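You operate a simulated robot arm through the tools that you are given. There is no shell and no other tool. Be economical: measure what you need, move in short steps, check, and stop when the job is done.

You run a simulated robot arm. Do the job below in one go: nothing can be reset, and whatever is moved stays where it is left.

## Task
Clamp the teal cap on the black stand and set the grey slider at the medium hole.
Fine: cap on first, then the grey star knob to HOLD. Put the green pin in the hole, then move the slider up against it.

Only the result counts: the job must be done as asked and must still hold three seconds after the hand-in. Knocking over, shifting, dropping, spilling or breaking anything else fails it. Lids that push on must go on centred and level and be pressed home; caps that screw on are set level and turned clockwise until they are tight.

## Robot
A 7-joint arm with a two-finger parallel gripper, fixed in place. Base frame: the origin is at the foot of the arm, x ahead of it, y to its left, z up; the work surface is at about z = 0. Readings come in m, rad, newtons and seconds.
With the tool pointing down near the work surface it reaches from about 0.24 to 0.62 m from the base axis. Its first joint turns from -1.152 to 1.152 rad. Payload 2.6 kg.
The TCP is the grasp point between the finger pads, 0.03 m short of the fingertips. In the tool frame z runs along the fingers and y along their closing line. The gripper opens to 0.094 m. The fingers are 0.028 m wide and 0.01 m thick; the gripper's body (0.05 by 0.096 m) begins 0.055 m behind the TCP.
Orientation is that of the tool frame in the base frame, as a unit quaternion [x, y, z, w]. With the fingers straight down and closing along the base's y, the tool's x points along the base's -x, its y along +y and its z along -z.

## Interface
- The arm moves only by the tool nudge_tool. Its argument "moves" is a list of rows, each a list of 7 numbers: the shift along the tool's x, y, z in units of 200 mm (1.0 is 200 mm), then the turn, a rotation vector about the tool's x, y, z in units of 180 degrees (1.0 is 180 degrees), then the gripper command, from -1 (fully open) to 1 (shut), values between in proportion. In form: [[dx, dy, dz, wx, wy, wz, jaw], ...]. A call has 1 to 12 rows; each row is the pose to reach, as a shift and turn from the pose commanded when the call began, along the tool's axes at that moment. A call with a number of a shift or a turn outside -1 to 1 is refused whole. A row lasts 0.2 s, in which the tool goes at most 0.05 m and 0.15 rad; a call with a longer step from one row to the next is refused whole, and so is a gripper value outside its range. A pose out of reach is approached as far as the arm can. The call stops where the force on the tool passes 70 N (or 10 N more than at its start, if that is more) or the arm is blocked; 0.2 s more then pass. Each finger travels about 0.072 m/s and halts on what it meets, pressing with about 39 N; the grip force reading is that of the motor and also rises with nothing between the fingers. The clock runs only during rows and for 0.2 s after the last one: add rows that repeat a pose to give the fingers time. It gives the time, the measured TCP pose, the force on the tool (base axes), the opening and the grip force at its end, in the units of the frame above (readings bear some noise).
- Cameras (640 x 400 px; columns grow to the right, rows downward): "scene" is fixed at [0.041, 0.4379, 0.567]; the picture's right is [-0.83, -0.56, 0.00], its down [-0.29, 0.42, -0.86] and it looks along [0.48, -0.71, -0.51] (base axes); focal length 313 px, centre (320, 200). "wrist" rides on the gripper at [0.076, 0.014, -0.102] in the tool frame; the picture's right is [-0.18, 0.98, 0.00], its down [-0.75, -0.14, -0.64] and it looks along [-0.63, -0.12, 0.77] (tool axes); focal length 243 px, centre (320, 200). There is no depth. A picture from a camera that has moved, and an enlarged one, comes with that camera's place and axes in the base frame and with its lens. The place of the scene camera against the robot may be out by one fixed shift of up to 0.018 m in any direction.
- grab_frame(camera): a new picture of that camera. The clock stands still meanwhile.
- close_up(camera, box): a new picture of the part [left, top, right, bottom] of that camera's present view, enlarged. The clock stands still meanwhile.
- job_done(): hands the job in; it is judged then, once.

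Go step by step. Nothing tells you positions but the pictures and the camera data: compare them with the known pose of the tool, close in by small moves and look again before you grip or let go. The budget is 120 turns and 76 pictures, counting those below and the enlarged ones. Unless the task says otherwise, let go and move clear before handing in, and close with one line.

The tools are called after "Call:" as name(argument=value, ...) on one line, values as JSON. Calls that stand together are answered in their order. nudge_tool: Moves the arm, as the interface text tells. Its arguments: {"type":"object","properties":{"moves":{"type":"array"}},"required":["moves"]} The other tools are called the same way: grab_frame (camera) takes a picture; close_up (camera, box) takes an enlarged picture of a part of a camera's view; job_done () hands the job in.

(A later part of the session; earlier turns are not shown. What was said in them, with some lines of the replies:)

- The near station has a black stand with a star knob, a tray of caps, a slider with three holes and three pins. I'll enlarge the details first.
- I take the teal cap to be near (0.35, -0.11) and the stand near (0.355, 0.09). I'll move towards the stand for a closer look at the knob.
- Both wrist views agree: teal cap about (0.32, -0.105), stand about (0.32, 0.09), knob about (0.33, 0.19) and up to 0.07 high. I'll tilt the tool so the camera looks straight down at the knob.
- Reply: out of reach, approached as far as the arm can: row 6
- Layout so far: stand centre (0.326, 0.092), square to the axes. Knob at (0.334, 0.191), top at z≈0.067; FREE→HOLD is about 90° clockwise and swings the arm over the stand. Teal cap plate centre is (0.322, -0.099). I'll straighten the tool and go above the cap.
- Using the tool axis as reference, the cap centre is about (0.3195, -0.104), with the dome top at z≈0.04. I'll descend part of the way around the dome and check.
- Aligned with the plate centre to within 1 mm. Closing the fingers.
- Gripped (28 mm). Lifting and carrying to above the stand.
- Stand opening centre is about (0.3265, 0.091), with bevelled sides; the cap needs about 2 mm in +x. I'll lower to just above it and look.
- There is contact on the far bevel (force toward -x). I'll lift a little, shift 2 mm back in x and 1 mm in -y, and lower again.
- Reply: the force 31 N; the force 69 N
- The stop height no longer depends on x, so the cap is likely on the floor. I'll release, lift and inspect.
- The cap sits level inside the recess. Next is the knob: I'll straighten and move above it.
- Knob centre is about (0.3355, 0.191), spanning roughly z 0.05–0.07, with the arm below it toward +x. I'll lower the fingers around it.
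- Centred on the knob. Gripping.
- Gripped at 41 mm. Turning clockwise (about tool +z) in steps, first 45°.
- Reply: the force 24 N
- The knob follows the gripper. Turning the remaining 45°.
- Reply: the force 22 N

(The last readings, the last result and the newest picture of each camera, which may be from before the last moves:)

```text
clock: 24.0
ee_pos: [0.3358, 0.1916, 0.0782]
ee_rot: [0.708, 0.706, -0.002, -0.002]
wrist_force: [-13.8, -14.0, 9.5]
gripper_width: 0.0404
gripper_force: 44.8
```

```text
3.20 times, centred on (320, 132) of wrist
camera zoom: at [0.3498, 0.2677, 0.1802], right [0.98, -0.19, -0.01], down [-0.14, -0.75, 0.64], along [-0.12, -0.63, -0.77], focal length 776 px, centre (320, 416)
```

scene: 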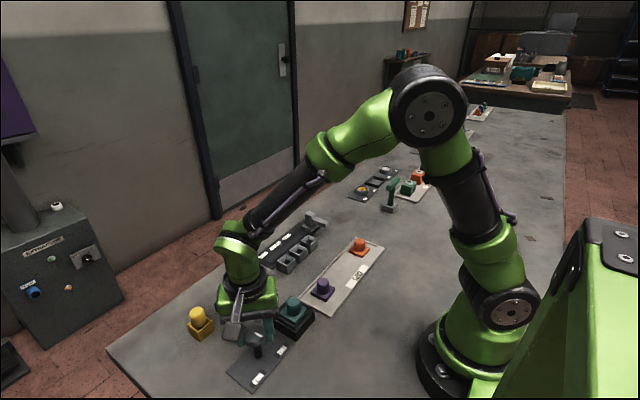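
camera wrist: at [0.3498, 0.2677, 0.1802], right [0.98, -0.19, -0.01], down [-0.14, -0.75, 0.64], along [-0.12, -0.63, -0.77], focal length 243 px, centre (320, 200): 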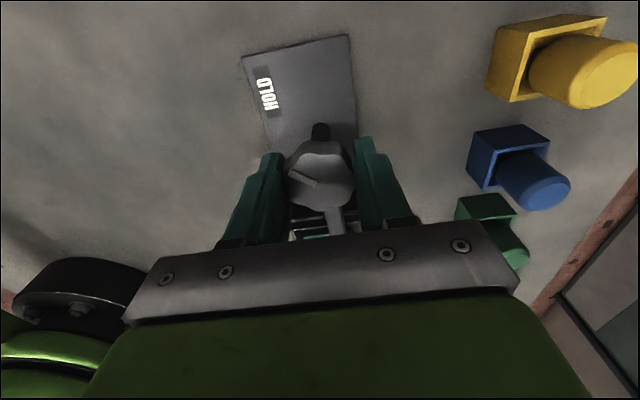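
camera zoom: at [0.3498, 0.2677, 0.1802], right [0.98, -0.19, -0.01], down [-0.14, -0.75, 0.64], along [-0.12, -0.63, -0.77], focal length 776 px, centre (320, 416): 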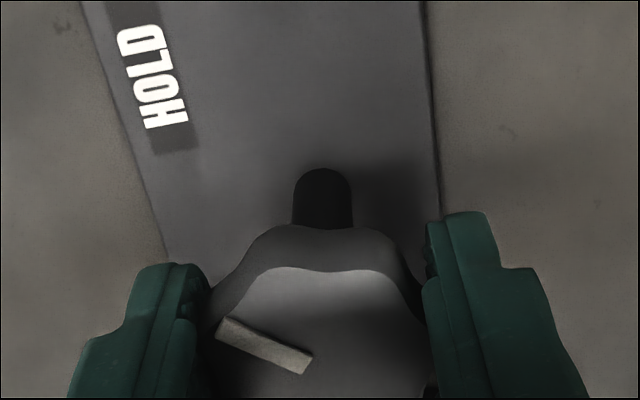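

The pointer lags a few degrees behind in the grip, so I'll turn about 8° more.

Call:
nudge_tool(moves=[[0, 0, 0, 0, 0, 0.025, 1], [0, 0, 0, 0, 0, 0.05, 1], [0, 0, 0, 0, 0, 0.05, 1]])

Call:
close_up(camera="wrist", box=[220, 70, 420, 195])

```text
clock: 24.8
ee_pos: [0.3352, 0.1917, 0.0781]
ee_rot: [0.759, 0.651, -0.001, -0.002]
wrist_force: [-8.9, -5.0, -6.8]
gripper_width: 0.0406
gripper_force: 44.9
```

```text
3.20 times, centred on (320, 132) of wrist
camera zoom: at [0.3613, 0.2647, 0.1802], right [0.94, -0.33, 0.0], down [-0.25, -0.72, 0.64], along [-0.22, -0.61, -0.77], focal length 776 px, centre (320, 416)
```

zoom: 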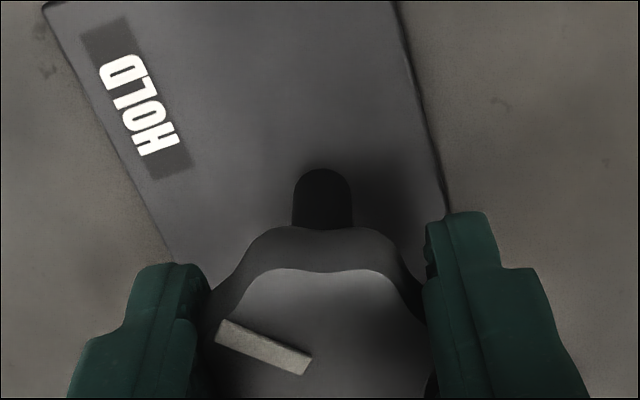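

By my measurement the pointer now lies about 48° (HOLD label about 45°), a turn of roughly 92°. I'll release, rise and inspect the result.

Call:
nudge_tool(moves=[[0, 0, 0, 0, 0, 0, 0], [0, 0, 0, 0, 0, 0, -0.3], [0, 0, 0, 0, 0, 0, -0.3], [0, 0, -0.15, 0, 0, 0, -0.3], [0, 0, -0.4, 0, 0, 0, -0.3], [0, 0, -0.6, 0, 0, 0, -0.3], [0, 0, -0.6, 0, 0, 0, -0.3]])

Call:
grab_frame(camera="wrist")

Call:
close_up(camera="scene", box=[200, 280, 328, 380])

```text
clock: 26.4
ee_pos: [0.334, 0.19, 0.1976]
ee_rot: [0.761, 0.649, -0.001, -0.001]
wrist_force: [0.8, -0.3, -0.6]
gripper_width: 0.061
gripper_force: 0.1
```

```text
28 pictures are left
camera wrist: at [0.3609, 0.2628, 0.2993], right [0.94, -0.34, 0.0], down [-0.25, -0.72, 0.64], along [-0.22, -0.6, -0.77], focal length 243 px, centre (320, 200)
```

wrist: 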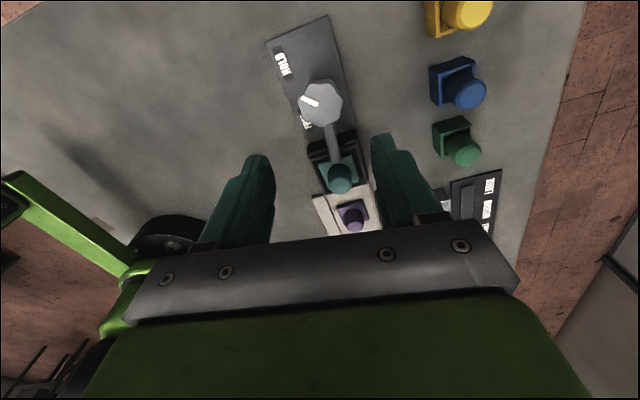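

```text
4.00 times, centred on (264, 330) of scene
camera zoom: at [0.041, 0.4379, 0.567], right [-0.83, -0.56, 0.0], down [-0.29, 0.42, -0.86], along [0.48, -0.71, -0.51], focal length 1252 px, centre (544, -320)
```

zoom: 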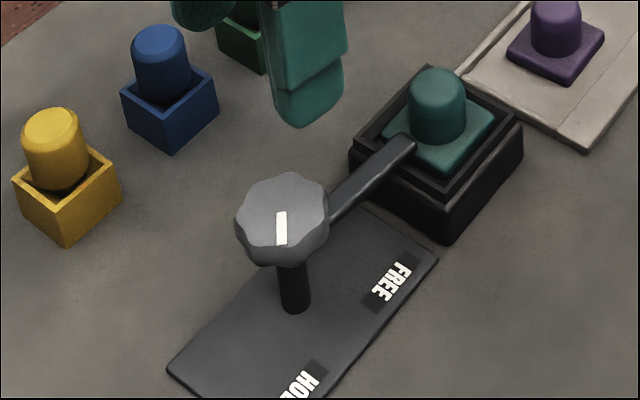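

The arm is over the cap plate and the pointer is at HOLD. Next, the green pin at about (0.467, 0.08): I'll go above it with the fingers closing along x.

Call:
nudge_tool(moves=[[-0.08, 0.14, 0.03, 0, 0, -0.01, -0.3], [-0.16, 0.28, 0.06, 0, 0, -0.02, -0.3], [-0.24, 0.42, 0.1, 0, 0, -0.03, -0.3], [-0.32, 0.56, 0.14, 0, 0, -0.04, -0.3], [-0.4, 0.69, 0.17, 0, 0, -0.05, -0.3], [-0.44, 0.742, 0.19, 0, 0, -0.05, -0.3], [-0.44, 0.742, 0.19, 0, 0, -0.05, -0.3]])

Call:
grab_frame(camera="wrist")

Call:
close_up(camera="wrist", box=[240, 50, 400, 150])

```text
clock: 28.0
ee_pos: [0.4688, 0.0795, 0.1594]
ee_rot: [0.707, 0.707, -0.001, -0.001]
wrist_force: [0.6, -0.7, 0.5]
gripper_width: 0.061
gripper_force: 0.0
```

```text
26 pictures are left
camera wrist: at [0.4832, 0.1559, 0.2619], right [0.98, -0.18, 0.0], down [-0.14, -0.75, 0.64], along [-0.12, -0.63, -0.77], focal length 243 px, centre (320, 200)
```

wrist: 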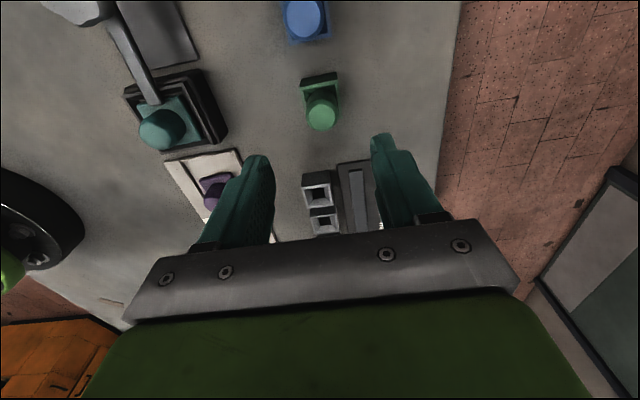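

```text
4.00 times, centred on (320, 100) of wrist
camera zoom: at [0.4832, 0.1559, 0.2619], right [0.98, -0.18, 0.0], down [-0.14, -0.75, 0.64], along [-0.12, -0.63, -0.77], focal length 970 px, centre (320, 600)
```

zoom: 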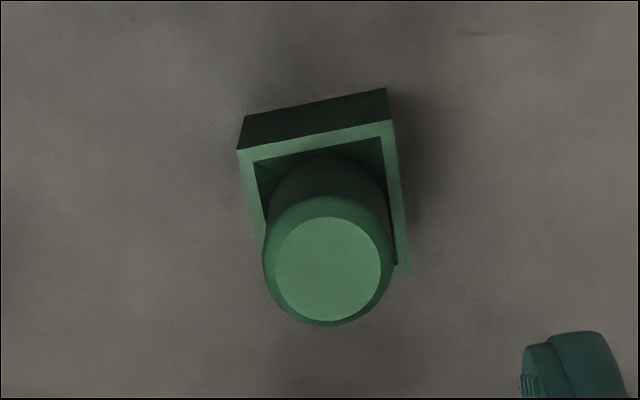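

Pin axis is about (0.470, 0.0785), its top at z≈0.056, and the holder rim at about 0.028. Lowering and checking before the grip.

Call:
nudge_tool(moves=[[-0.005, 0.0075, 0.2, 0, 0, 0, -0.3], [-0.005, 0.0075, 0.4, 0, 0, 0, -0.3], [-0.005, 0.0075, 0.467, 0, 0, 0, -0.3], [-0.005, 0.0075, 0.467, 0, 0, 0, -0.3]])

Call:
close_up(camera="wrist", box=[220, 70, 420, 195])

Call:
close_up(camera="scene", box=[190, 240, 318, 320])

```text
clock: 29.0
ee_pos: [0.4717, 0.079, 0.0664]
ee_rot: [0.707, 0.708, -0.001, -0.001]
wrist_force: [1.1, 0.4, 0.2]
gripper_width: 0.061
gripper_force: 0.1
```

```text
3.20 times, centred on (320, 132) of wrist
camera zoom: at [0.4853, 0.1553, 0.1684], right [0.98, -0.18, 0.0], down [-0.14, -0.75, 0.64], along [-0.12, -0.63, -0.77], focal length 776 px, centre (320, 416)
```

zoom: 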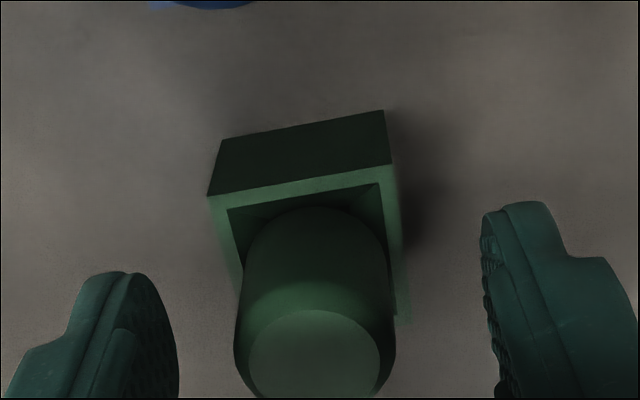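

```text
5.00 times, centred on (254, 280) of scene
camera zoom: at [0.041, 0.4379, 0.567], right [-0.83, -0.56, 0.0], down [-0.29, 0.42, -0.86], along [0.48, -0.71, -0.51], focal length 1565 px, centre (650, -200)
```

zoom: 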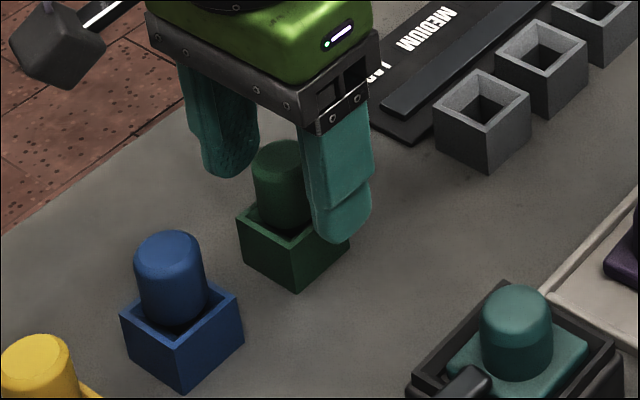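

Call:
nudge_tool(moves=[[0, -0.005, 0.012, 0, 0, 0, -0.3], [0, -0.005, 0.012, 0, 0, 0, 0.2], [0, -0.005, 0.012, 0, 0, 0, 1], [0, -0.005, 0.012, 0, 0, 0, 1], [0, -0.005, 0.012, 0, 0, 0, 1]])

Call:
nudge_tool(moves=[[0, 0, -0.1, 0, 0, 0, 1], [0, 0, -0.25, 0, 0, 0, 1], [0, 0, -0.4, 0, 0, 0, 1], [0, 0, -0.4, 0, 0, 0, 1]])

Call:
grab_frame(camera="wrist")

Call:
close_up(camera="scene", box=[190, 200, 350, 300])

```text
clock: 30.2
ee_pos: [0.4694, 0.0793, 0.0634]
ee_rot: [0.708, 0.707, -0.001, -0.001]
wrist_force: [1.5, 0.1, 0.9]
gripper_width: 0.0256
gripper_force: 38.9
```

```text
clock: 31.2
ee_pos: [0.4679, 0.0798, 0.145]
ee_rot: [0.707, 0.707, -0.002, -0.001]
wrist_force: [0.3, 0.1, -0.9]
gripper_width: 0.0257
gripper_force: 38.8
```

```text
22 pictures are left
camera wrist: at [0.482, 0.1562, 0.2475], right [0.98, -0.18, 0.0], down [-0.14, -0.75, 0.64], along [-0.12, -0.63, -0.77], focal length 243 px, centre (320, 200)
```

wrist: 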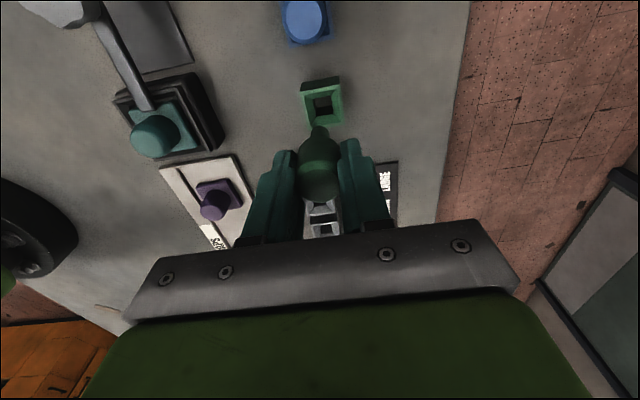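

```text
4.00 times, centred on (270, 250) of scene
camera zoom: at [0.041, 0.4379, 0.567], right [-0.83, -0.56, 0.0], down [-0.29, 0.42, -0.86], along [0.48, -0.71, -0.51], focal length 1252 px, centre (520, 0)
```

zoom: 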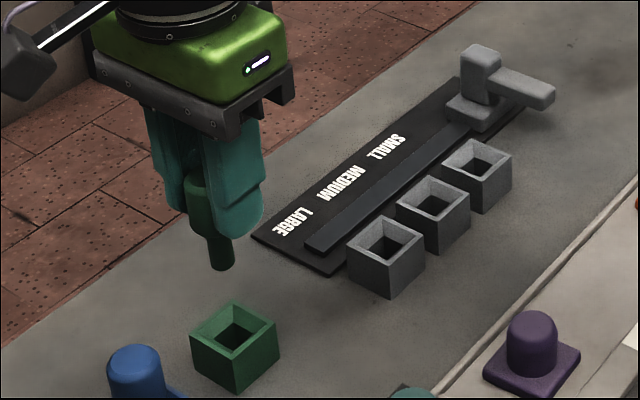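

The pin came out cleanly and has a thin shank. Carrying it to above the medium hole at about (0.438, -0.081).

Call:
nudge_tool(moves=[[-0.13, -0.025, -0.05, 0, 0, 0, 1], [-0.27, -0.05, -0.05, 0, 0, 0, 1], [-0.4, -0.075, -0.05, 0, 0, 0, 1], [-0.54, -0.1, -0.05, 0, 0, 0, 1], [-0.68, -0.125, -0.05, 0, 0, 0, 1], [-0.8, -0.15, -0.05, 0, 0, 0, 1], [-0.8, -0.15, -0.05, 0, 0, 0, 1]])

Call:
grab_frame(camera="wrist")

Call:
close_up(camera="wrist", box=[240, 60, 400, 160])

```text
clock: 32.8
ee_pos: [0.4382, -0.081, 0.1545]
ee_rot: [0.707, 0.707, -0.002, -0.001]
wrist_force: [-0.2, 0.5, -1.1]
gripper_width: 0.0259
gripper_force: 38.7
```

```text
20 pictures are left
camera wrist: at [0.4525, -0.0048, 0.2565], right [0.98, -0.18, 0.0], down [-0.14, -0.75, 0.64], along [-0.12, -0.63, -0.77], focal length 243 px, centre (320, 200)
```

wrist: 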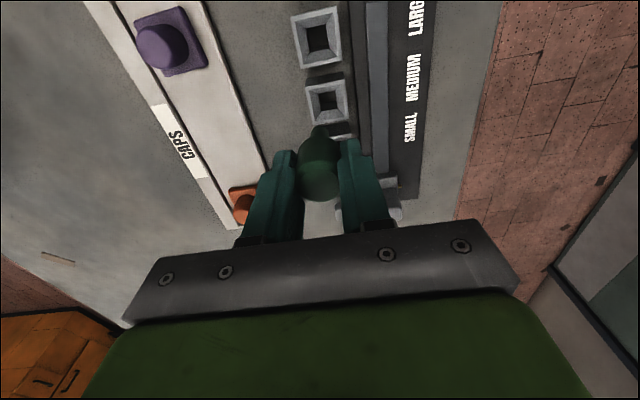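

```text
4.00 times, centred on (320, 110) of wrist
camera zoom: at [0.4525, -0.0048, 0.2565], right [0.98, -0.18, 0.0], down [-0.14, -0.75, 0.64], along [-0.12, -0.63, -0.77], focal length 970 px, centre (320, 560)
```

zoom: 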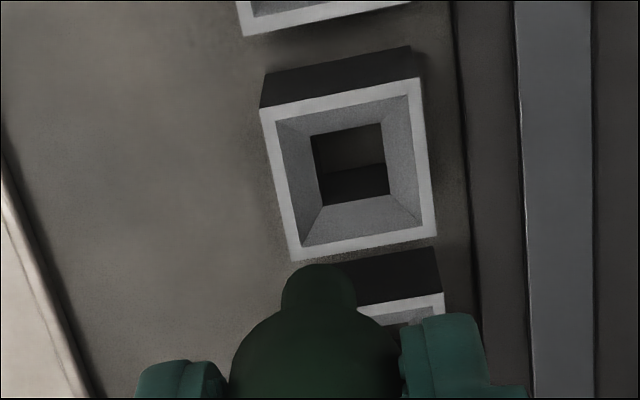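

Medium hole centre is about (0.445, -0.080), rim z≈0.031. Aligning and lowering the shank to just above the rim.

Call:
nudge_tool(moves=[[0.005, 0.0355, 0, 0, 0, 0, 1], [0.005, 0.0355, 0.15, 0, 0, 0, 1], [0.005, 0.0355, 0.26, 0, 0, 0, 1], [0.005, 0.0355, 0.26, 0, 0, 0, 1]])

Call:
close_up(camera="wrist", box=[240, 60, 400, 160])

Call:
close_up(camera="scene", box=[230, 180, 358, 280])

```text
clock: 33.8
ee_pos: [0.4455, -0.0789, 0.1011]
ee_rot: [0.707, 0.707, -0.002, -0.001]
wrist_force: [0.4, -0.3, -0.3]
gripper_width: 0.0261
gripper_force: 39.1
```

```text
4.00 times, centred on (320, 110) of wrist
camera zoom: at [0.46, -0.0029, 0.2047], right [0.98, -0.18, 0.0], down [-0.14, -0.75, 0.64], along [-0.12, -0.63, -0.77], focal length 970 px, centre (320, 560)
```

zoom: 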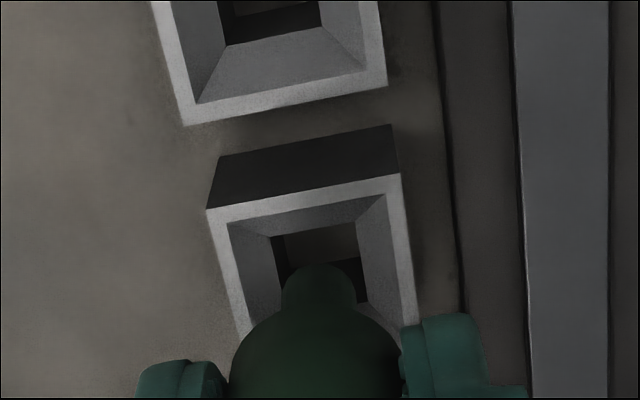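

```text
4.00 times, centred on (294, 230) of scene
camera zoom: at [0.041, 0.4379, 0.567], right [-0.83, -0.56, 0.0], down [-0.29, 0.42, -0.86], along [0.48, -0.71, -0.51], focal length 1252 px, centre (424, 80)
```

zoom: 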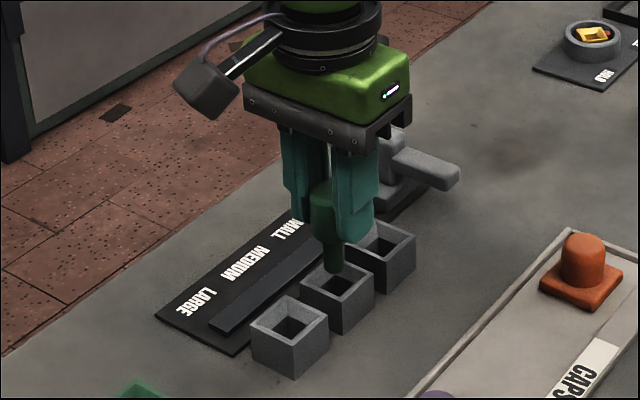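

Well aligned. Inserting.

Call:
nudge_tool(moves=[[-0.003, 0, 0.05, 0, 0, 0, 1], [-0.003, 0, 0.1, 0, 0, 0, 1], [-0.003, 0, 0.14, 0, 0, 0, 1], [-0.003, 0, 0.17, 0, 0, 0, 1], [-0.003, 0, 0.17, 0, 0, 0, 1]])

Call:
close_up(camera="scene", box=[240, 190, 352, 260])

```text
clock: 35.0
ee_pos: [0.4458, -0.0813, 0.0677]
ee_rot: [0.707, 0.707, -0.002, -0.002]
wrist_force: [0.4, 0.3, -1.1]
gripper_width: 0.0261
gripper_force: 39.1
```

```text
5.71 times, centred on (296, 225) of scene
camera zoom: at [0.041, 0.4379, 0.567], right [-0.83, -0.56, 0.0], down [-0.29, 0.42, -0.86], along [0.48, -0.71, -0.51], focal length 1788 px, centre (457, 57)
```

zoom: 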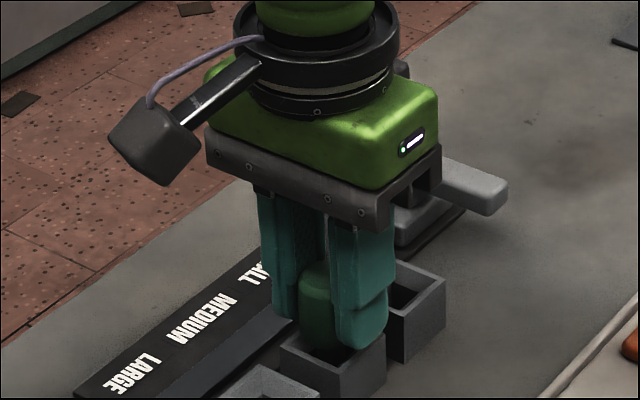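

Call:
nudge_tool(moves=[[0, 0, 0.01, 0, 0, 0, 1], [0, 0, 0.02, 0, 0, 0, 1], [0, 0, 0.022, 0, 0, 0, 1]])

```text
clock: 35.8
ee_pos: [0.4467, -0.0798, 0.0646]
ee_rot: [0.707, 0.707, -0.001, -0.001]
wrist_force: [-1.7, 0.8, 1.5]
gripper_width: 0.026
gripper_force: 39.5
```

Call:
nudge_tool(moves=[[0, 0, 0.005, 0, 0, 0, 1], [0, 0, 0.01, 0, 0, 0, 1], [0, 0, 0.01, 0, 0, 0, 1]])

Call:
close_up(camera="wrist", box=[220, 80, 420, 205])

```text
clock: 36.6
ee_pos: [0.4473, -0.0799, 0.0644]
ee_rot: [0.708, 0.706, 0.0, 0.0]
wrist_force: [-7.0, 0.6, 27.2]
gripper_width: 0.0259
gripper_force: 38.8
```

```text
3.20 times, centred on (320, 142) of wrist
camera zoom: at [0.4612, -0.0038, 0.1655], right [0.98, -0.18, 0.0], down [-0.14, -0.75, 0.64], along [-0.12, -0.63, -0.77], focal length 776 px, centre (320, 384)
```

zoom: 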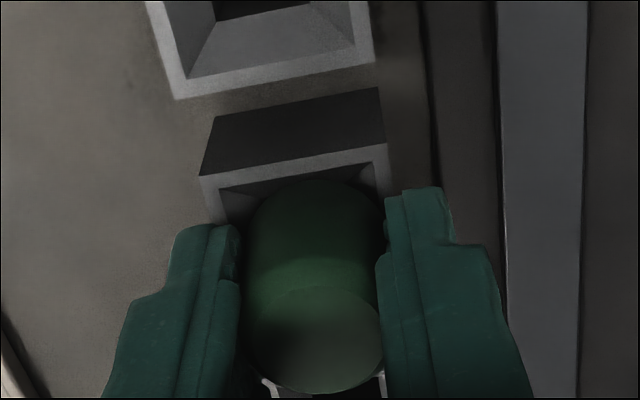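

The pin is bottomed at 27 N. Relieving, releasing, rising.

Call:
nudge_tool(moves=[[0, 0, -0.01, 0, 0, 0, 1], [0, 0, -0.01, 0, 0, 0, 0.2], [0, 0, -0.01, 0, 0, 0, -0.1], [0, 0, -0.01, 0, 0, 0, -0.1], [0, 0, -0.2, 0, 0, 0, -0.1], [0, 0, -0.4, 0, 0, 0, -0.1], [0, 0, -0.5, 0, 0, 0, -0.1], [0, 0, -0.5, 0, 0, 0, -0.1]])

Call:
close_up(camera="scene", box=[240, 190, 368, 290])

Call:
grab_frame(camera="wrist")

```text
clock: 38.4
ee_pos: [0.4456, -0.0798, 0.1608]
ee_rot: [0.707, 0.707, -0.001, -0.001]
wrist_force: [-0.5, -1.0, 0.1]
gripper_width: 0.0516
gripper_force: 0.1
```

```text
4.00 times, centred on (304, 240) of scene
camera zoom: at [0.041, 0.4379, 0.567], right [-0.83, -0.56, 0.0], down [-0.29, 0.42, -0.86], along [0.48, -0.71, -0.51], focal length 1252 px, centre (384, 40)
```

zoom: 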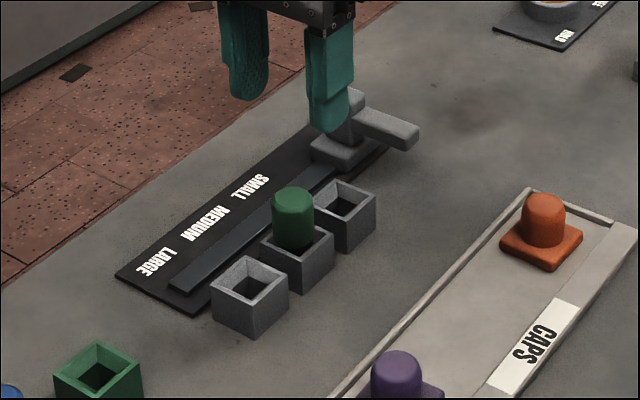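

```text
13 pictures are left
camera wrist: at [0.4604, -0.0031, 0.2637], right [0.98, -0.18, 0.0], down [-0.14, -0.75, 0.64], along [-0.12, -0.63, -0.77], focal length 243 px, centre (320, 200)
```

wrist: 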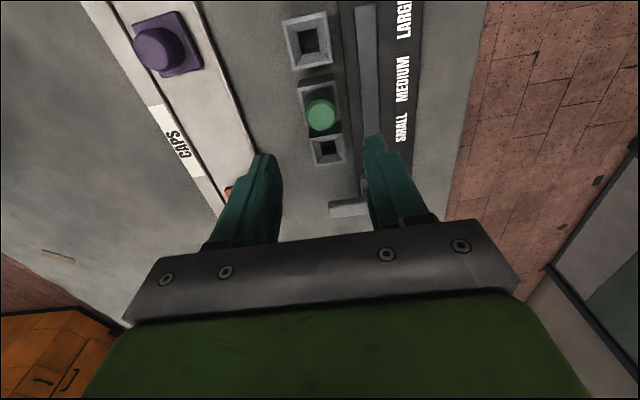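

The pin stands upright in the medium hole. Now over the slider to measure it.

Call:
nudge_tool(moves=[[-0.14, 0.045, 0, 0, 0, 0, -0.1], [-0.28, 0.09, 0, 0, 0, 0, -0.1], [-0.425, 0.135, 0, 0, 0, 0, -0.1], [-0.425, 0.135, 0, 0, 0, 0, -0.1]])

Call:
close_up(camera="wrist", box=[220, 30, 420, 155])

```text
clock: 39.4
ee_pos: [0.4734, -0.1644, 0.1608]
ee_rot: [0.707, 0.707, -0.001, -0.002]
wrist_force: [0.1, -0.4, -0.2]
gripper_width: 0.0519
gripper_force: 0.1
```

```text
3.20 times, centred on (320, 92) of wrist
camera zoom: at [0.4876, -0.0882, 0.2633], right [0.98, -0.18, 0.0], down [-0.14, -0.75, 0.64], along [-0.12, -0.63, -0.77], focal length 776 px, centre (320, 544)
```

zoom: 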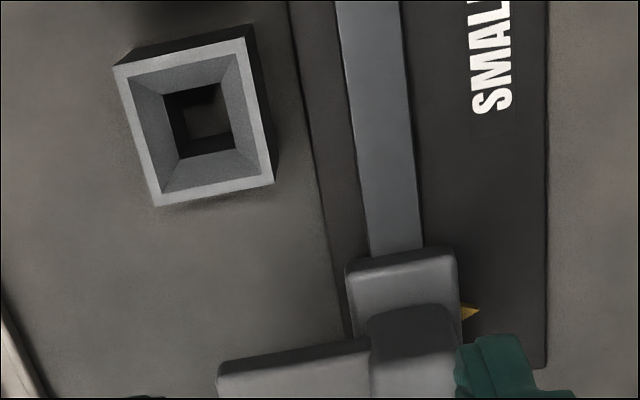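

Call:
nudge_tool(moves=[[-0.08, 0.055, 0, 0, 0, 0, -0.1], [-0.165, 0.11, 0, 0, 0, 0, -0.1], [-0.165, 0.11, 0, 0, 0, 0, -0.1]])

Call:
close_up(camera="wrist", box=[220, 30, 420, 155])

Call:
close_up(camera="scene", box=[270, 160, 366, 230])

```text
clock: 40.2
ee_pos: [0.4957, -0.1964, 0.1614]
ee_rot: [0.707, 0.707, -0.001, -0.001]
wrist_force: [1.0, -0.3, 0.1]
gripper_width: 0.0518
gripper_force: 0.0
```

```text
3.20 times, centred on (320, 92) of wrist
camera zoom: at [0.5097, -0.1214, 0.2642], right [0.98, -0.18, 0.0], down [-0.14, -0.75, 0.64], along [-0.12, -0.63, -0.77], focal length 776 px, centre (320, 544)
```

zoom: 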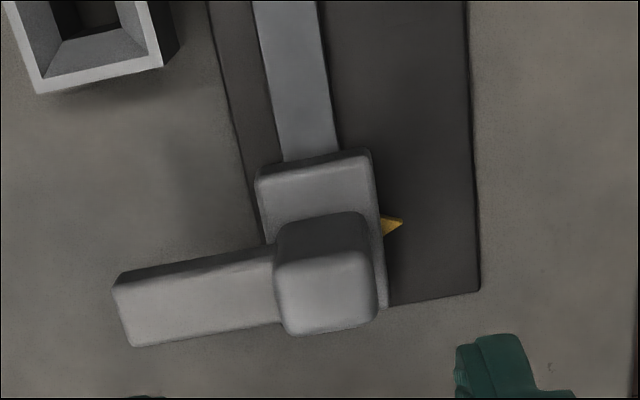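

```text
5.71 times, centred on (318, 195) of scene
camera zoom: at [0.041, 0.4379, 0.567], right [-0.83, -0.56, 0.0], down [-0.29, 0.42, -0.86], along [0.48, -0.71, -0.51], focal length 1788 px, centre (331, 229)
```

zoom: 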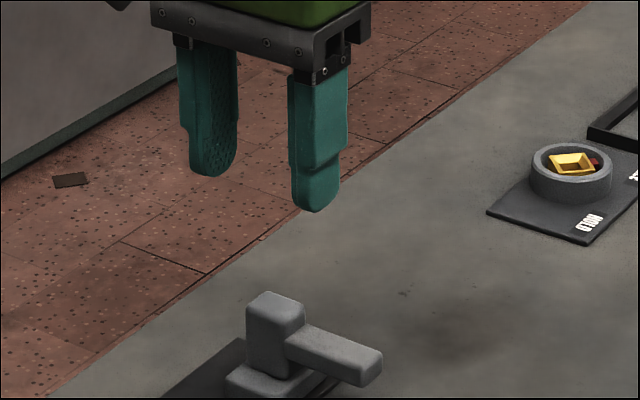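

The slider post is about 28×23 mm at (0.495, -0.208), top z≈0.048, with its arm on the -x side. I'll grip it closing along y, so I'm rotating back by 90°.

Call:
nudge_tool(moves=[[-0.005, 0, 0, 0, 0, -0.0417, -0.1], [-0.01, 0, 0, 0, 0, -0.0833, -0.1], [-0.015, 0, 0, 0, 0, -0.125, -0.1], [-0.02, 0, 0, 0, 0, -0.1667, -0.1], [-0.025, 0, 0, 0, 0, -0.2083, -0.1], [-0.03, 0, 0, 0, 0, -0.25, -0.1], [-0.035, 0, 0, 0, 0, -0.2917, -0.1], [-0.04, 0, 0, 0, 0, -0.3333, -0.1], [-0.045, 0, 0, 0, 0, -0.375, -0.1], [-0.05, 0, 0, 0, 0, -0.4167, -0.1], [-0.0565, 0, 0, 0, 0, -0.4583, -0.1], [-0.0565, 0, 0, 0, 0, -0.5, -0.1]])

Call:
nudge_tool(moves=[[0, 0, 0.2, 0, 0, 0, -0.1], [0, 0, 0.35, 0, 0, 0, -0.1], [0, 0, 0.35, 0, 0, 0, -0.1]])

Call:
close_up(camera="wrist", box=[220, 60, 420, 185])

```text
clock: 42.8
ee_pos: [0.496, -0.2081, 0.1612]
ee_rot: [-0.003, 1.0, 0.0, -0.001]
wrist_force: [-0.8, -0.2, 0.5]
gripper_width: 0.0517
gripper_force: 0.0
```

```text
clock: 43.6
ee_pos: [0.4954, -0.2095, 0.092]
ee_rot: [0.0, 1.0, 0.0, -0.002]
wrist_force: [-0.3, 0.9, 1.0]
gripper_width: 0.0518
gripper_force: 0.1
```

```text
3.20 times, centred on (320, 122) of wrist
camera zoom: at [0.4187, -0.1955, 0.194], right [0.18, 0.98, 0.0], down [0.76, -0.14, 0.64], along [0.63, -0.12, -0.77], focal length 776 px, centre (320, 448)
```

zoom: 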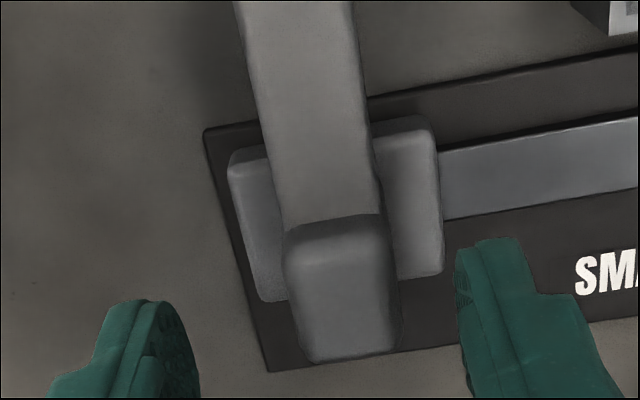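

Call:
nudge_tool(moves=[[-0.012, 0.015, 0.05, 0, 0, 0, -0.1], [-0.012, 0.015, 0.12, 0, 0, 0, -0.1], [-0.012, 0.015, 0.17, 0, 0, 0, -0.1], [-0.012, 0.015, 0.17, 0, 0, 0, -0.1]])

Call:
close_up(camera="wrist", box=[220, 80, 420, 205])

Call:
close_up(camera="scene", box=[262, 180, 374, 250])

```text
clock: 44.6
ee_pos: [0.4972, -0.2064, 0.0561]
ee_rot: [0.0, 1.0, -0.001, -0.002]
wrist_force: [0.0, 0.5, 0.2]
gripper_width: 0.0516
gripper_force: 0.0
```

```text
3.20 times, centred on (320, 142) of wrist
camera zoom: at [0.4212, -0.1925, 0.1602], right [0.18, 0.98, 0.0], down [0.76, -0.14, 0.64], along [0.63, -0.12, -0.77], focal length 776 px, centre (320, 384)
```

zoom: 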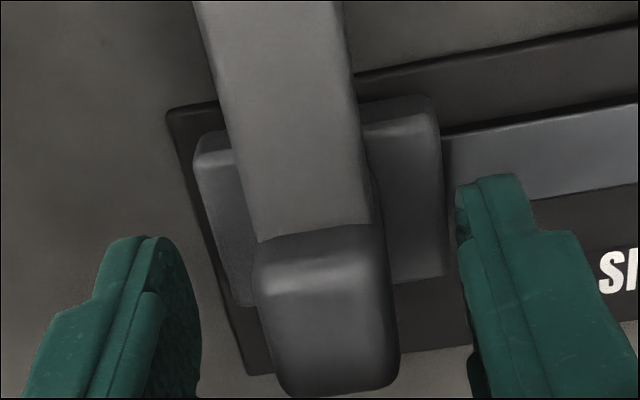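

```text
5.71 times, centred on (318, 215) of scene
camera zoom: at [0.041, 0.4379, 0.567], right [-0.83, -0.56, 0.0], down [-0.29, 0.42, -0.86], along [0.48, -0.71, -0.51], focal length 1788 px, centre (331, 114)
```

zoom: 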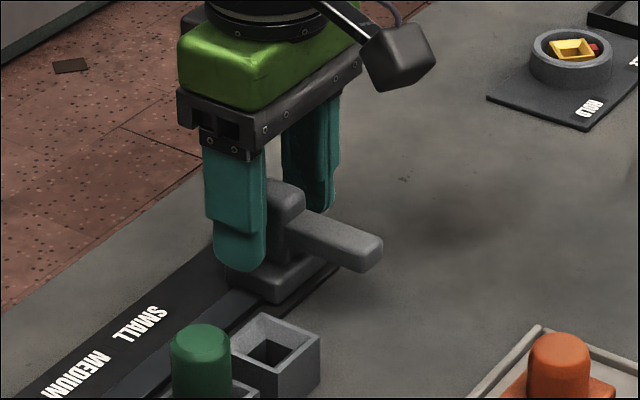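

Call:
nudge_tool(moves=[[0, 0.002, 0, 0, 0, 0, 0.2], [0, 0.002, 0, 0, 0, 0, 1], [0, 0.002, 0, 0, 0, 0, 1], [0, 0.002, 0, 0, 0, 0, 1]])

Call:
nudge_tool(moves=[[0, 0.08, 0, 0, 0, 0, 1], [0, 0.16, 0, 0, 0, 0, 1], [0, 0.24, 0, 0, 0, 0, 1], [0, 0.32, 0, 0, 0, 0, 1], [0, 0.4, 0, 0, 0, 0, 1], [0, 0.4, 0, 0, 0, 0, 1]])

Call:
grab_frame(camera="wrist")

Call:
close_up(camera="scene", box=[240, 190, 368, 280])

```text
clock: 45.6
ee_pos: [0.4968, -0.2049, 0.058]
ee_rot: [0.001, 1.0, 0.003, -0.003]
wrist_force: [-1.5, 8.6, 1.9]
gripper_width: 0.0266
gripper_force: 44.9
```

```text
clock: 47.0
ee_pos: [0.4979, -0.1252, 0.0573]
ee_rot: [0.0, 1.0, 0.0, -0.002]
wrist_force: [5.8, -1.7, -6.0]
gripper_width: 0.0264
gripper_force: 45.1
```

```text
6 pictures are left
camera wrist: at [0.4212, -0.1111, 0.1605], right [0.18, 0.98, 0.0], down [0.76, -0.14, 0.64], along [0.63, -0.12, -0.77], focal length 243 px, centre (320, 200)
```

wrist: 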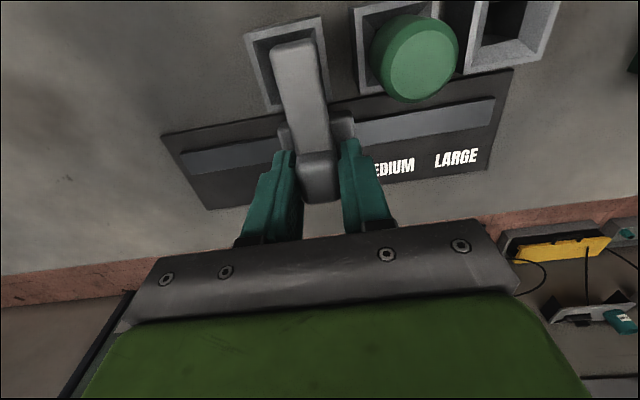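

```text
4.44 times, centred on (304, 235) of scene
camera zoom: at [0.041, 0.4379, 0.567], right [-0.83, -0.56, 0.0], down [-0.29, 0.42, -0.86], along [0.48, -0.71, -0.51], focal length 1391 px, centre (391, 44)
```

zoom: 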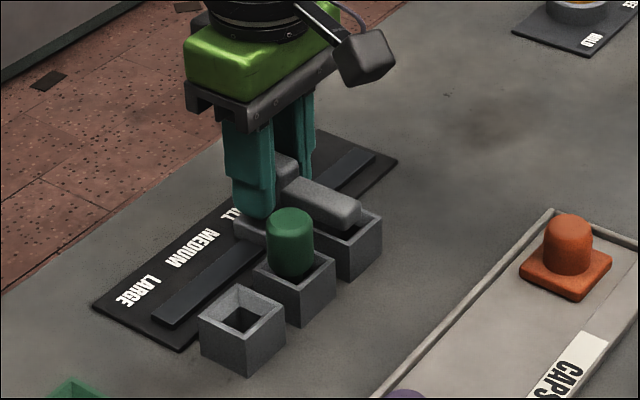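

The slider follows; about 18–20 mm remain to the pin. Closing in with small steps and force checks.

Call:
nudge_tool(moves=[[0, 0.04, 0, 0, 0, 0, 1], [0, 0.075, 0, 0, 0, 0, 1], [0, 0.075, 0, 0, 0, 0, 1]])

Call:
close_up(camera="wrist", box=[240, 10, 440, 135])

```text
clock: 47.8
ee_pos: [0.4974, -0.11, 0.0583]
ee_rot: [-0.001, 1.0, 0.001, -0.002]
wrist_force: [17.1, -2.4, -21.1]
gripper_width: 0.0264
gripper_force: 44.7
```

```text
3.20 times, centred on (340, 72) of wrist
camera zoom: at [0.4212, -0.0962, 0.1606], right [0.18, 0.98, 0.0], down [0.76, -0.14, 0.64], along [0.63, -0.12, -0.77], focal length 776 px, centre (256, 608)
```

zoom: 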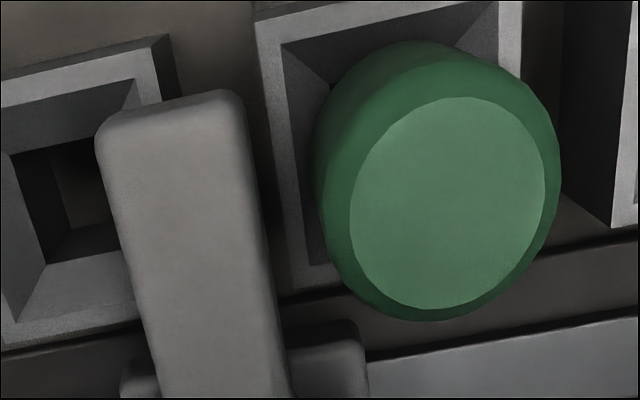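

Call:
nudge_tool(moves=[[-0.004, 0.01, 0.004, 0, 0, 0, 1], [-0.004, 0.02, 0.006, 0, 0, 0, 1], [-0.004, 0.03, 0.006, 0, 0, 0, 1], [-0.004, 0.03, 0.006, 0, 0, 0, 1]])

```text
clock: 48.8
ee_pos: [0.4973, -0.1055, 0.0572]
ee_rot: [0.001, 1.0, 0.0, -0.003]
wrist_force: [-21.7, -2.3, 24.0]
gripper_width: 0.0265
gripper_force: 44.9
```

Call:
nudge_tool(moves=[[0.002, 0.005, -0.003, 0, 0, 0, 1], [0.002, 0.01, -0.003, 0, 0, 0, 1], [0.002, 0.01, -0.003, 0, 0, 0, 1]])

Call:
close_up(camera="wrist", box=[240, 10, 440, 135])

```text
clock: 49.6
ee_pos: [0.4969, -0.1029, 0.0555]
ee_rot: [0.0, 1.0, 0.0, -0.002]
wrist_force: [-20.9, -2.2, 24.9]
gripper_width: 0.0263
gripper_force: 45.3
```

```text
3.20 times, centred on (340, 72) of wrist
camera zoom: at [0.4217, -0.0885, 0.1599], right [0.18, 0.98, 0.0], down [0.76, -0.14, 0.64], along [0.63, -0.12, -0.77], focal length 776 px, centre (256, 608)
```

zoom: 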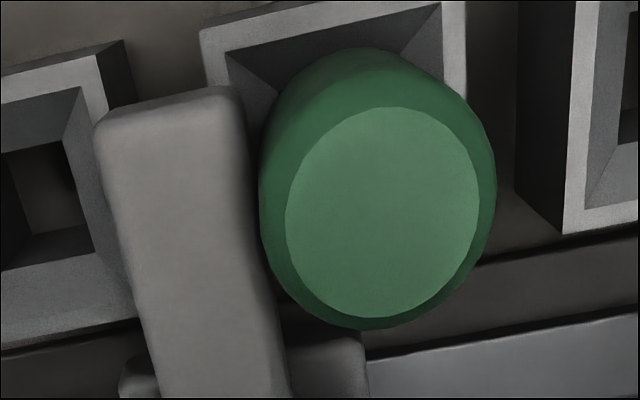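

Almost touching. Advancing 1 mm at a time.

Call:
nudge_tool(moves=[[0, 0.005, -0.002, 0, 0, 0, 1], [0, 0.005, -0.002, 0, 0, 0, 1]])

```text
clock: 50.2
ee_pos: [0.4986, -0.1021, 0.0564]
ee_rot: [-0.001, 1.0, 0.0, -0.002]
wrist_force: [-15.4, -3.4, 12.7]
gripper_width: 0.0265
gripper_force: 45.0
```

Call:
nudge_tool(moves=[[0, 0.005, -0.001, 0, 0, 0, 1], [0, 0.005, -0.001, 0, 0, 0, 1]])

```text
clock: 50.8
ee_pos: [0.4977, -0.1015, 0.0578]
ee_rot: [0.0, 1.0, 0.0, -0.003]
wrist_force: [-18.0, -7.9, 8.5]
gripper_width: 0.0265
gripper_force: 45.6
```

Call:
nudge_tool(moves=[[0, 0.005, 0, 0, 0, 0, 1], [0, 0.005, 0, 0, 0, 0, 1]])

Call:
close_up(camera="wrist", box=[240, 10, 440, 135])

```text
clock: 51.4
ee_pos: [0.499, -0.1017, 0.0577]
ee_rot: [0.001, 1.0, -0.001, -0.003]
wrist_force: [-10.3, -14.0, 3.7]
gripper_width: 0.0265
gripper_force: 45.5
```

```text
3.20 times, centred on (340, 72) of wrist
camera zoom: at [0.4219, -0.0867, 0.1599], right [0.18, 0.98, 0.0], down [0.76, -0.14, 0.64], along [0.63, -0.12, -0.77], focal length 776 px, centre (256, 608)
```

zoom: 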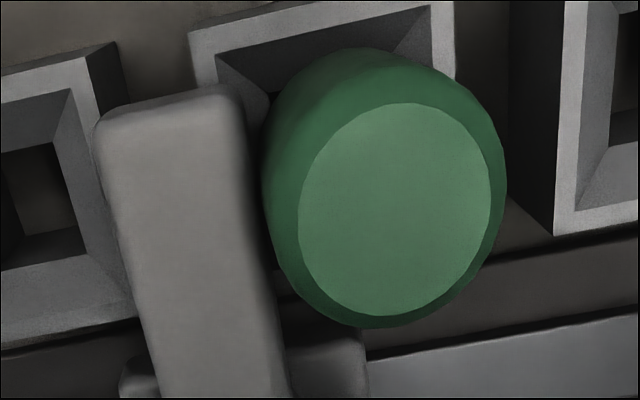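

Contact confirmed (14 N along y). I'll ease off the command slightly, release and rise straight up.

Call:
nudge_tool(moves=[[0, -0.005, 0, 0, 0, 0, 1], [0, -0.005, 0, 0, 0, 0, 0.2], [0, -0.005, 0, 0, 0, 0, -0.1], [0, -0.005, 0, 0, 0, 0, -0.1], [0, -0.005, -0.1, 0, 0, 0, -0.1], [0, -0.005, -0.3, 0, 0, 0, -0.1], [0, -0.005, -0.5, 0, 0, 0, -0.1], [0, -0.005, -0.6, 0, 0, 0, -0.1], [0, -0.005, -0.6, 0, 0, 0, -0.1]])

Call:
close_up(camera="wrist", box=[260, 20, 420, 120])

```text
clock: 53.4
ee_pos: [0.4969, -0.0992, 0.1793]
ee_rot: [0.0, 1.0, 0.0, -0.002]
wrist_force: [-0.6, 0.1, -0.6]
gripper_width: 0.0518
gripper_force: 0.1
```

```text
4.00 times, centred on (340, 70) of wrist
camera zoom: at [0.421, -0.086, 0.2813], right [0.18, 0.98, 0.0], down [0.76, -0.14, 0.64], along [0.63, -0.12, -0.77], focal length 970 px, centre (240, 720)
```

zoom: 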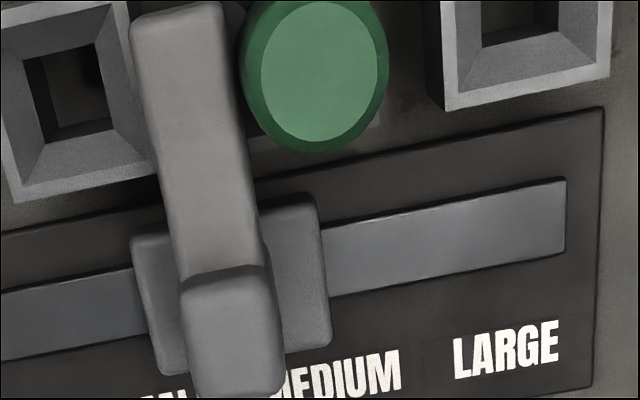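

Call:
close_up(camera="scene", box=[264, 215, 344, 265])

```text
8.00 times, centred on (304, 240) of scene
camera zoom: at [0.041, 0.4379, 0.567], right [-0.83, -0.56, 0.0], down [-0.29, 0.42, -0.86], along [0.48, -0.71, -0.51], focal length 2504 px, centre (448, -120)
```

zoom: 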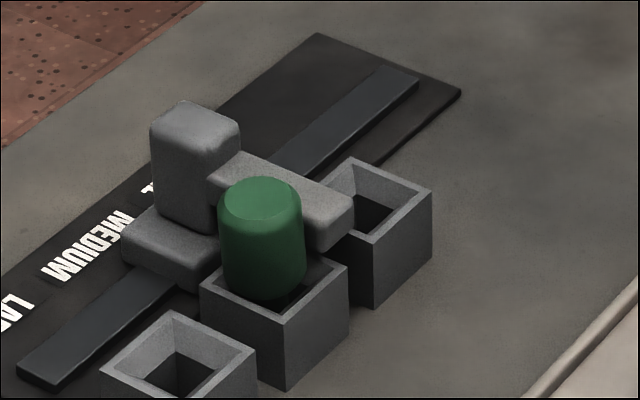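

It looks right, but easing off may have left a sub-millimetre gap. I'll go back down with open fingers and push the post gently with the rear finger only.

Call:
nudge_tool(moves=[[0, 0, 0.2, 0, 0, 0, -0.1], [0, 0, 0.4, 0, 0, 0, -0.1], [0, 0, 0.55, 0, 0, 0, -0.1], [0, 0, 0.6, 0, 0, 0, -0.1], [0, 0.03, 0.6, 0, 0, 0, -0.1], [0, 0.045, 0.6, 0, 0, 0, -0.1], [0, 0.045, 0.6, 0, 0, 0, -0.1]])

```text
clock: 55.0
ee_pos: [0.496, -0.0923, 0.0575]
ee_rot: [-0.001, 1.0, 0.0, -0.002]
wrist_force: [0.3, 0.5, -0.4]
gripper_width: 0.0517
gripper_force: 0.1
```

Call:
nudge_tool(moves=[[0, 0.006, 0, 0, 0, 0, -0.1], [0, 0.012, 0, 0, 0, 0, -0.1], [0, 0.012, 0, 0, 0, 0, -0.1]])

```text
clock: 55.8
ee_pos: [0.4977, -0.0893, 0.0567]
ee_rot: [0.0, 1.0, 0.0, -0.002]
wrist_force: [-0.4, 0.1, -0.5]
gripper_width: 0.0519
gripper_force: 0.1
```

Call:
nudge_tool(moves=[[0, 0.005, 0, 0, 0, 0, -0.1], [0, 0.008, 0, 0, 0, 0, -0.1], [0, 0.008, 0, 0, 0, 0, -0.1]])

```text
clock: 56.6
ee_pos: [0.4971, -0.0886, 0.0583]
ee_rot: [0.0, 1.0, 0.0, -0.001]
wrist_force: [0.7, -3.5, -0.4]
gripper_width: 0.0535
gripper_force: 1.9
```

Call:
nudge_tool(moves=[[0, 0.005, 0, 0, 0, 0, -0.1], [0, 0.005, 0, 0, 0, 0, -0.1]])

```text
clock: 57.2
ee_pos: [0.4981, -0.0871, 0.0586]
ee_rot: [-0.001, 1.0, -0.001, -0.003]
wrist_force: [0.1, -5.8, -1.0]
gripper_width: 0.0551
gripper_force: 3.1
```

Call:
nudge_tool(moves=[[0, 0.01, 0, 0, 0, 0, -0.1], [0, 0.01, 0, 0, 0, 0, -0.1]])

Call:
close_up(camera="wrist", box=[240, 10, 440, 135])

```text
clock: 57.8
ee_pos: [0.4981, -0.086, 0.0561]
ee_rot: [-0.001, 1.0, -0.001, -0.001]
wrist_force: [4.0, -10.3, -1.5]
gripper_width: 0.0578
gripper_force: 4.9
```

```text
refused: no pictures are left
```

The slider resists 10 N, so it is firmly against the pin. Backing the finger off, rising and moving clear.

Call:
nudge_tool(moves=[[0, -0.04, 0, 0, 0, 0, -0.1], [0, -0.075, 0, 0, 0, 0, -0.1], [0, -0.075, -0.1, 0, 0, 0, -0.1], [0, -0.075, -0.3, 0, 0, 0, -0.1], [0, -0.075, -0.5, 0, 0, 0, -0.1], [0, -0.075, -0.75, 0, 0, 0, -0.1], [0, -0.075, -0.75, 0, 0, 0, -0.1]])

```text
clock: 59.4
ee_pos: [0.4983, -0.1008, 0.2073]
ee_rot: [-0.001, 1.0, 0.0, -0.002]
wrist_force: [0.8, 0.2, -0.1]
gripper_width: 0.0516
gripper_force: 0.1
```

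The gripper is clear at z≈0.21 and everything is placed, so I'm handing in.

Call:
job_done()

```text
The job is handed in.
```

I handed in the job with the teal cap seated in the black stand, the star knob turned to HOLD (its arm over the cap plate), the green pin in the medium hole, and the slider pushed against the pin; I had no pictures left to check the slider after its last push, but it resisted about 10 N.
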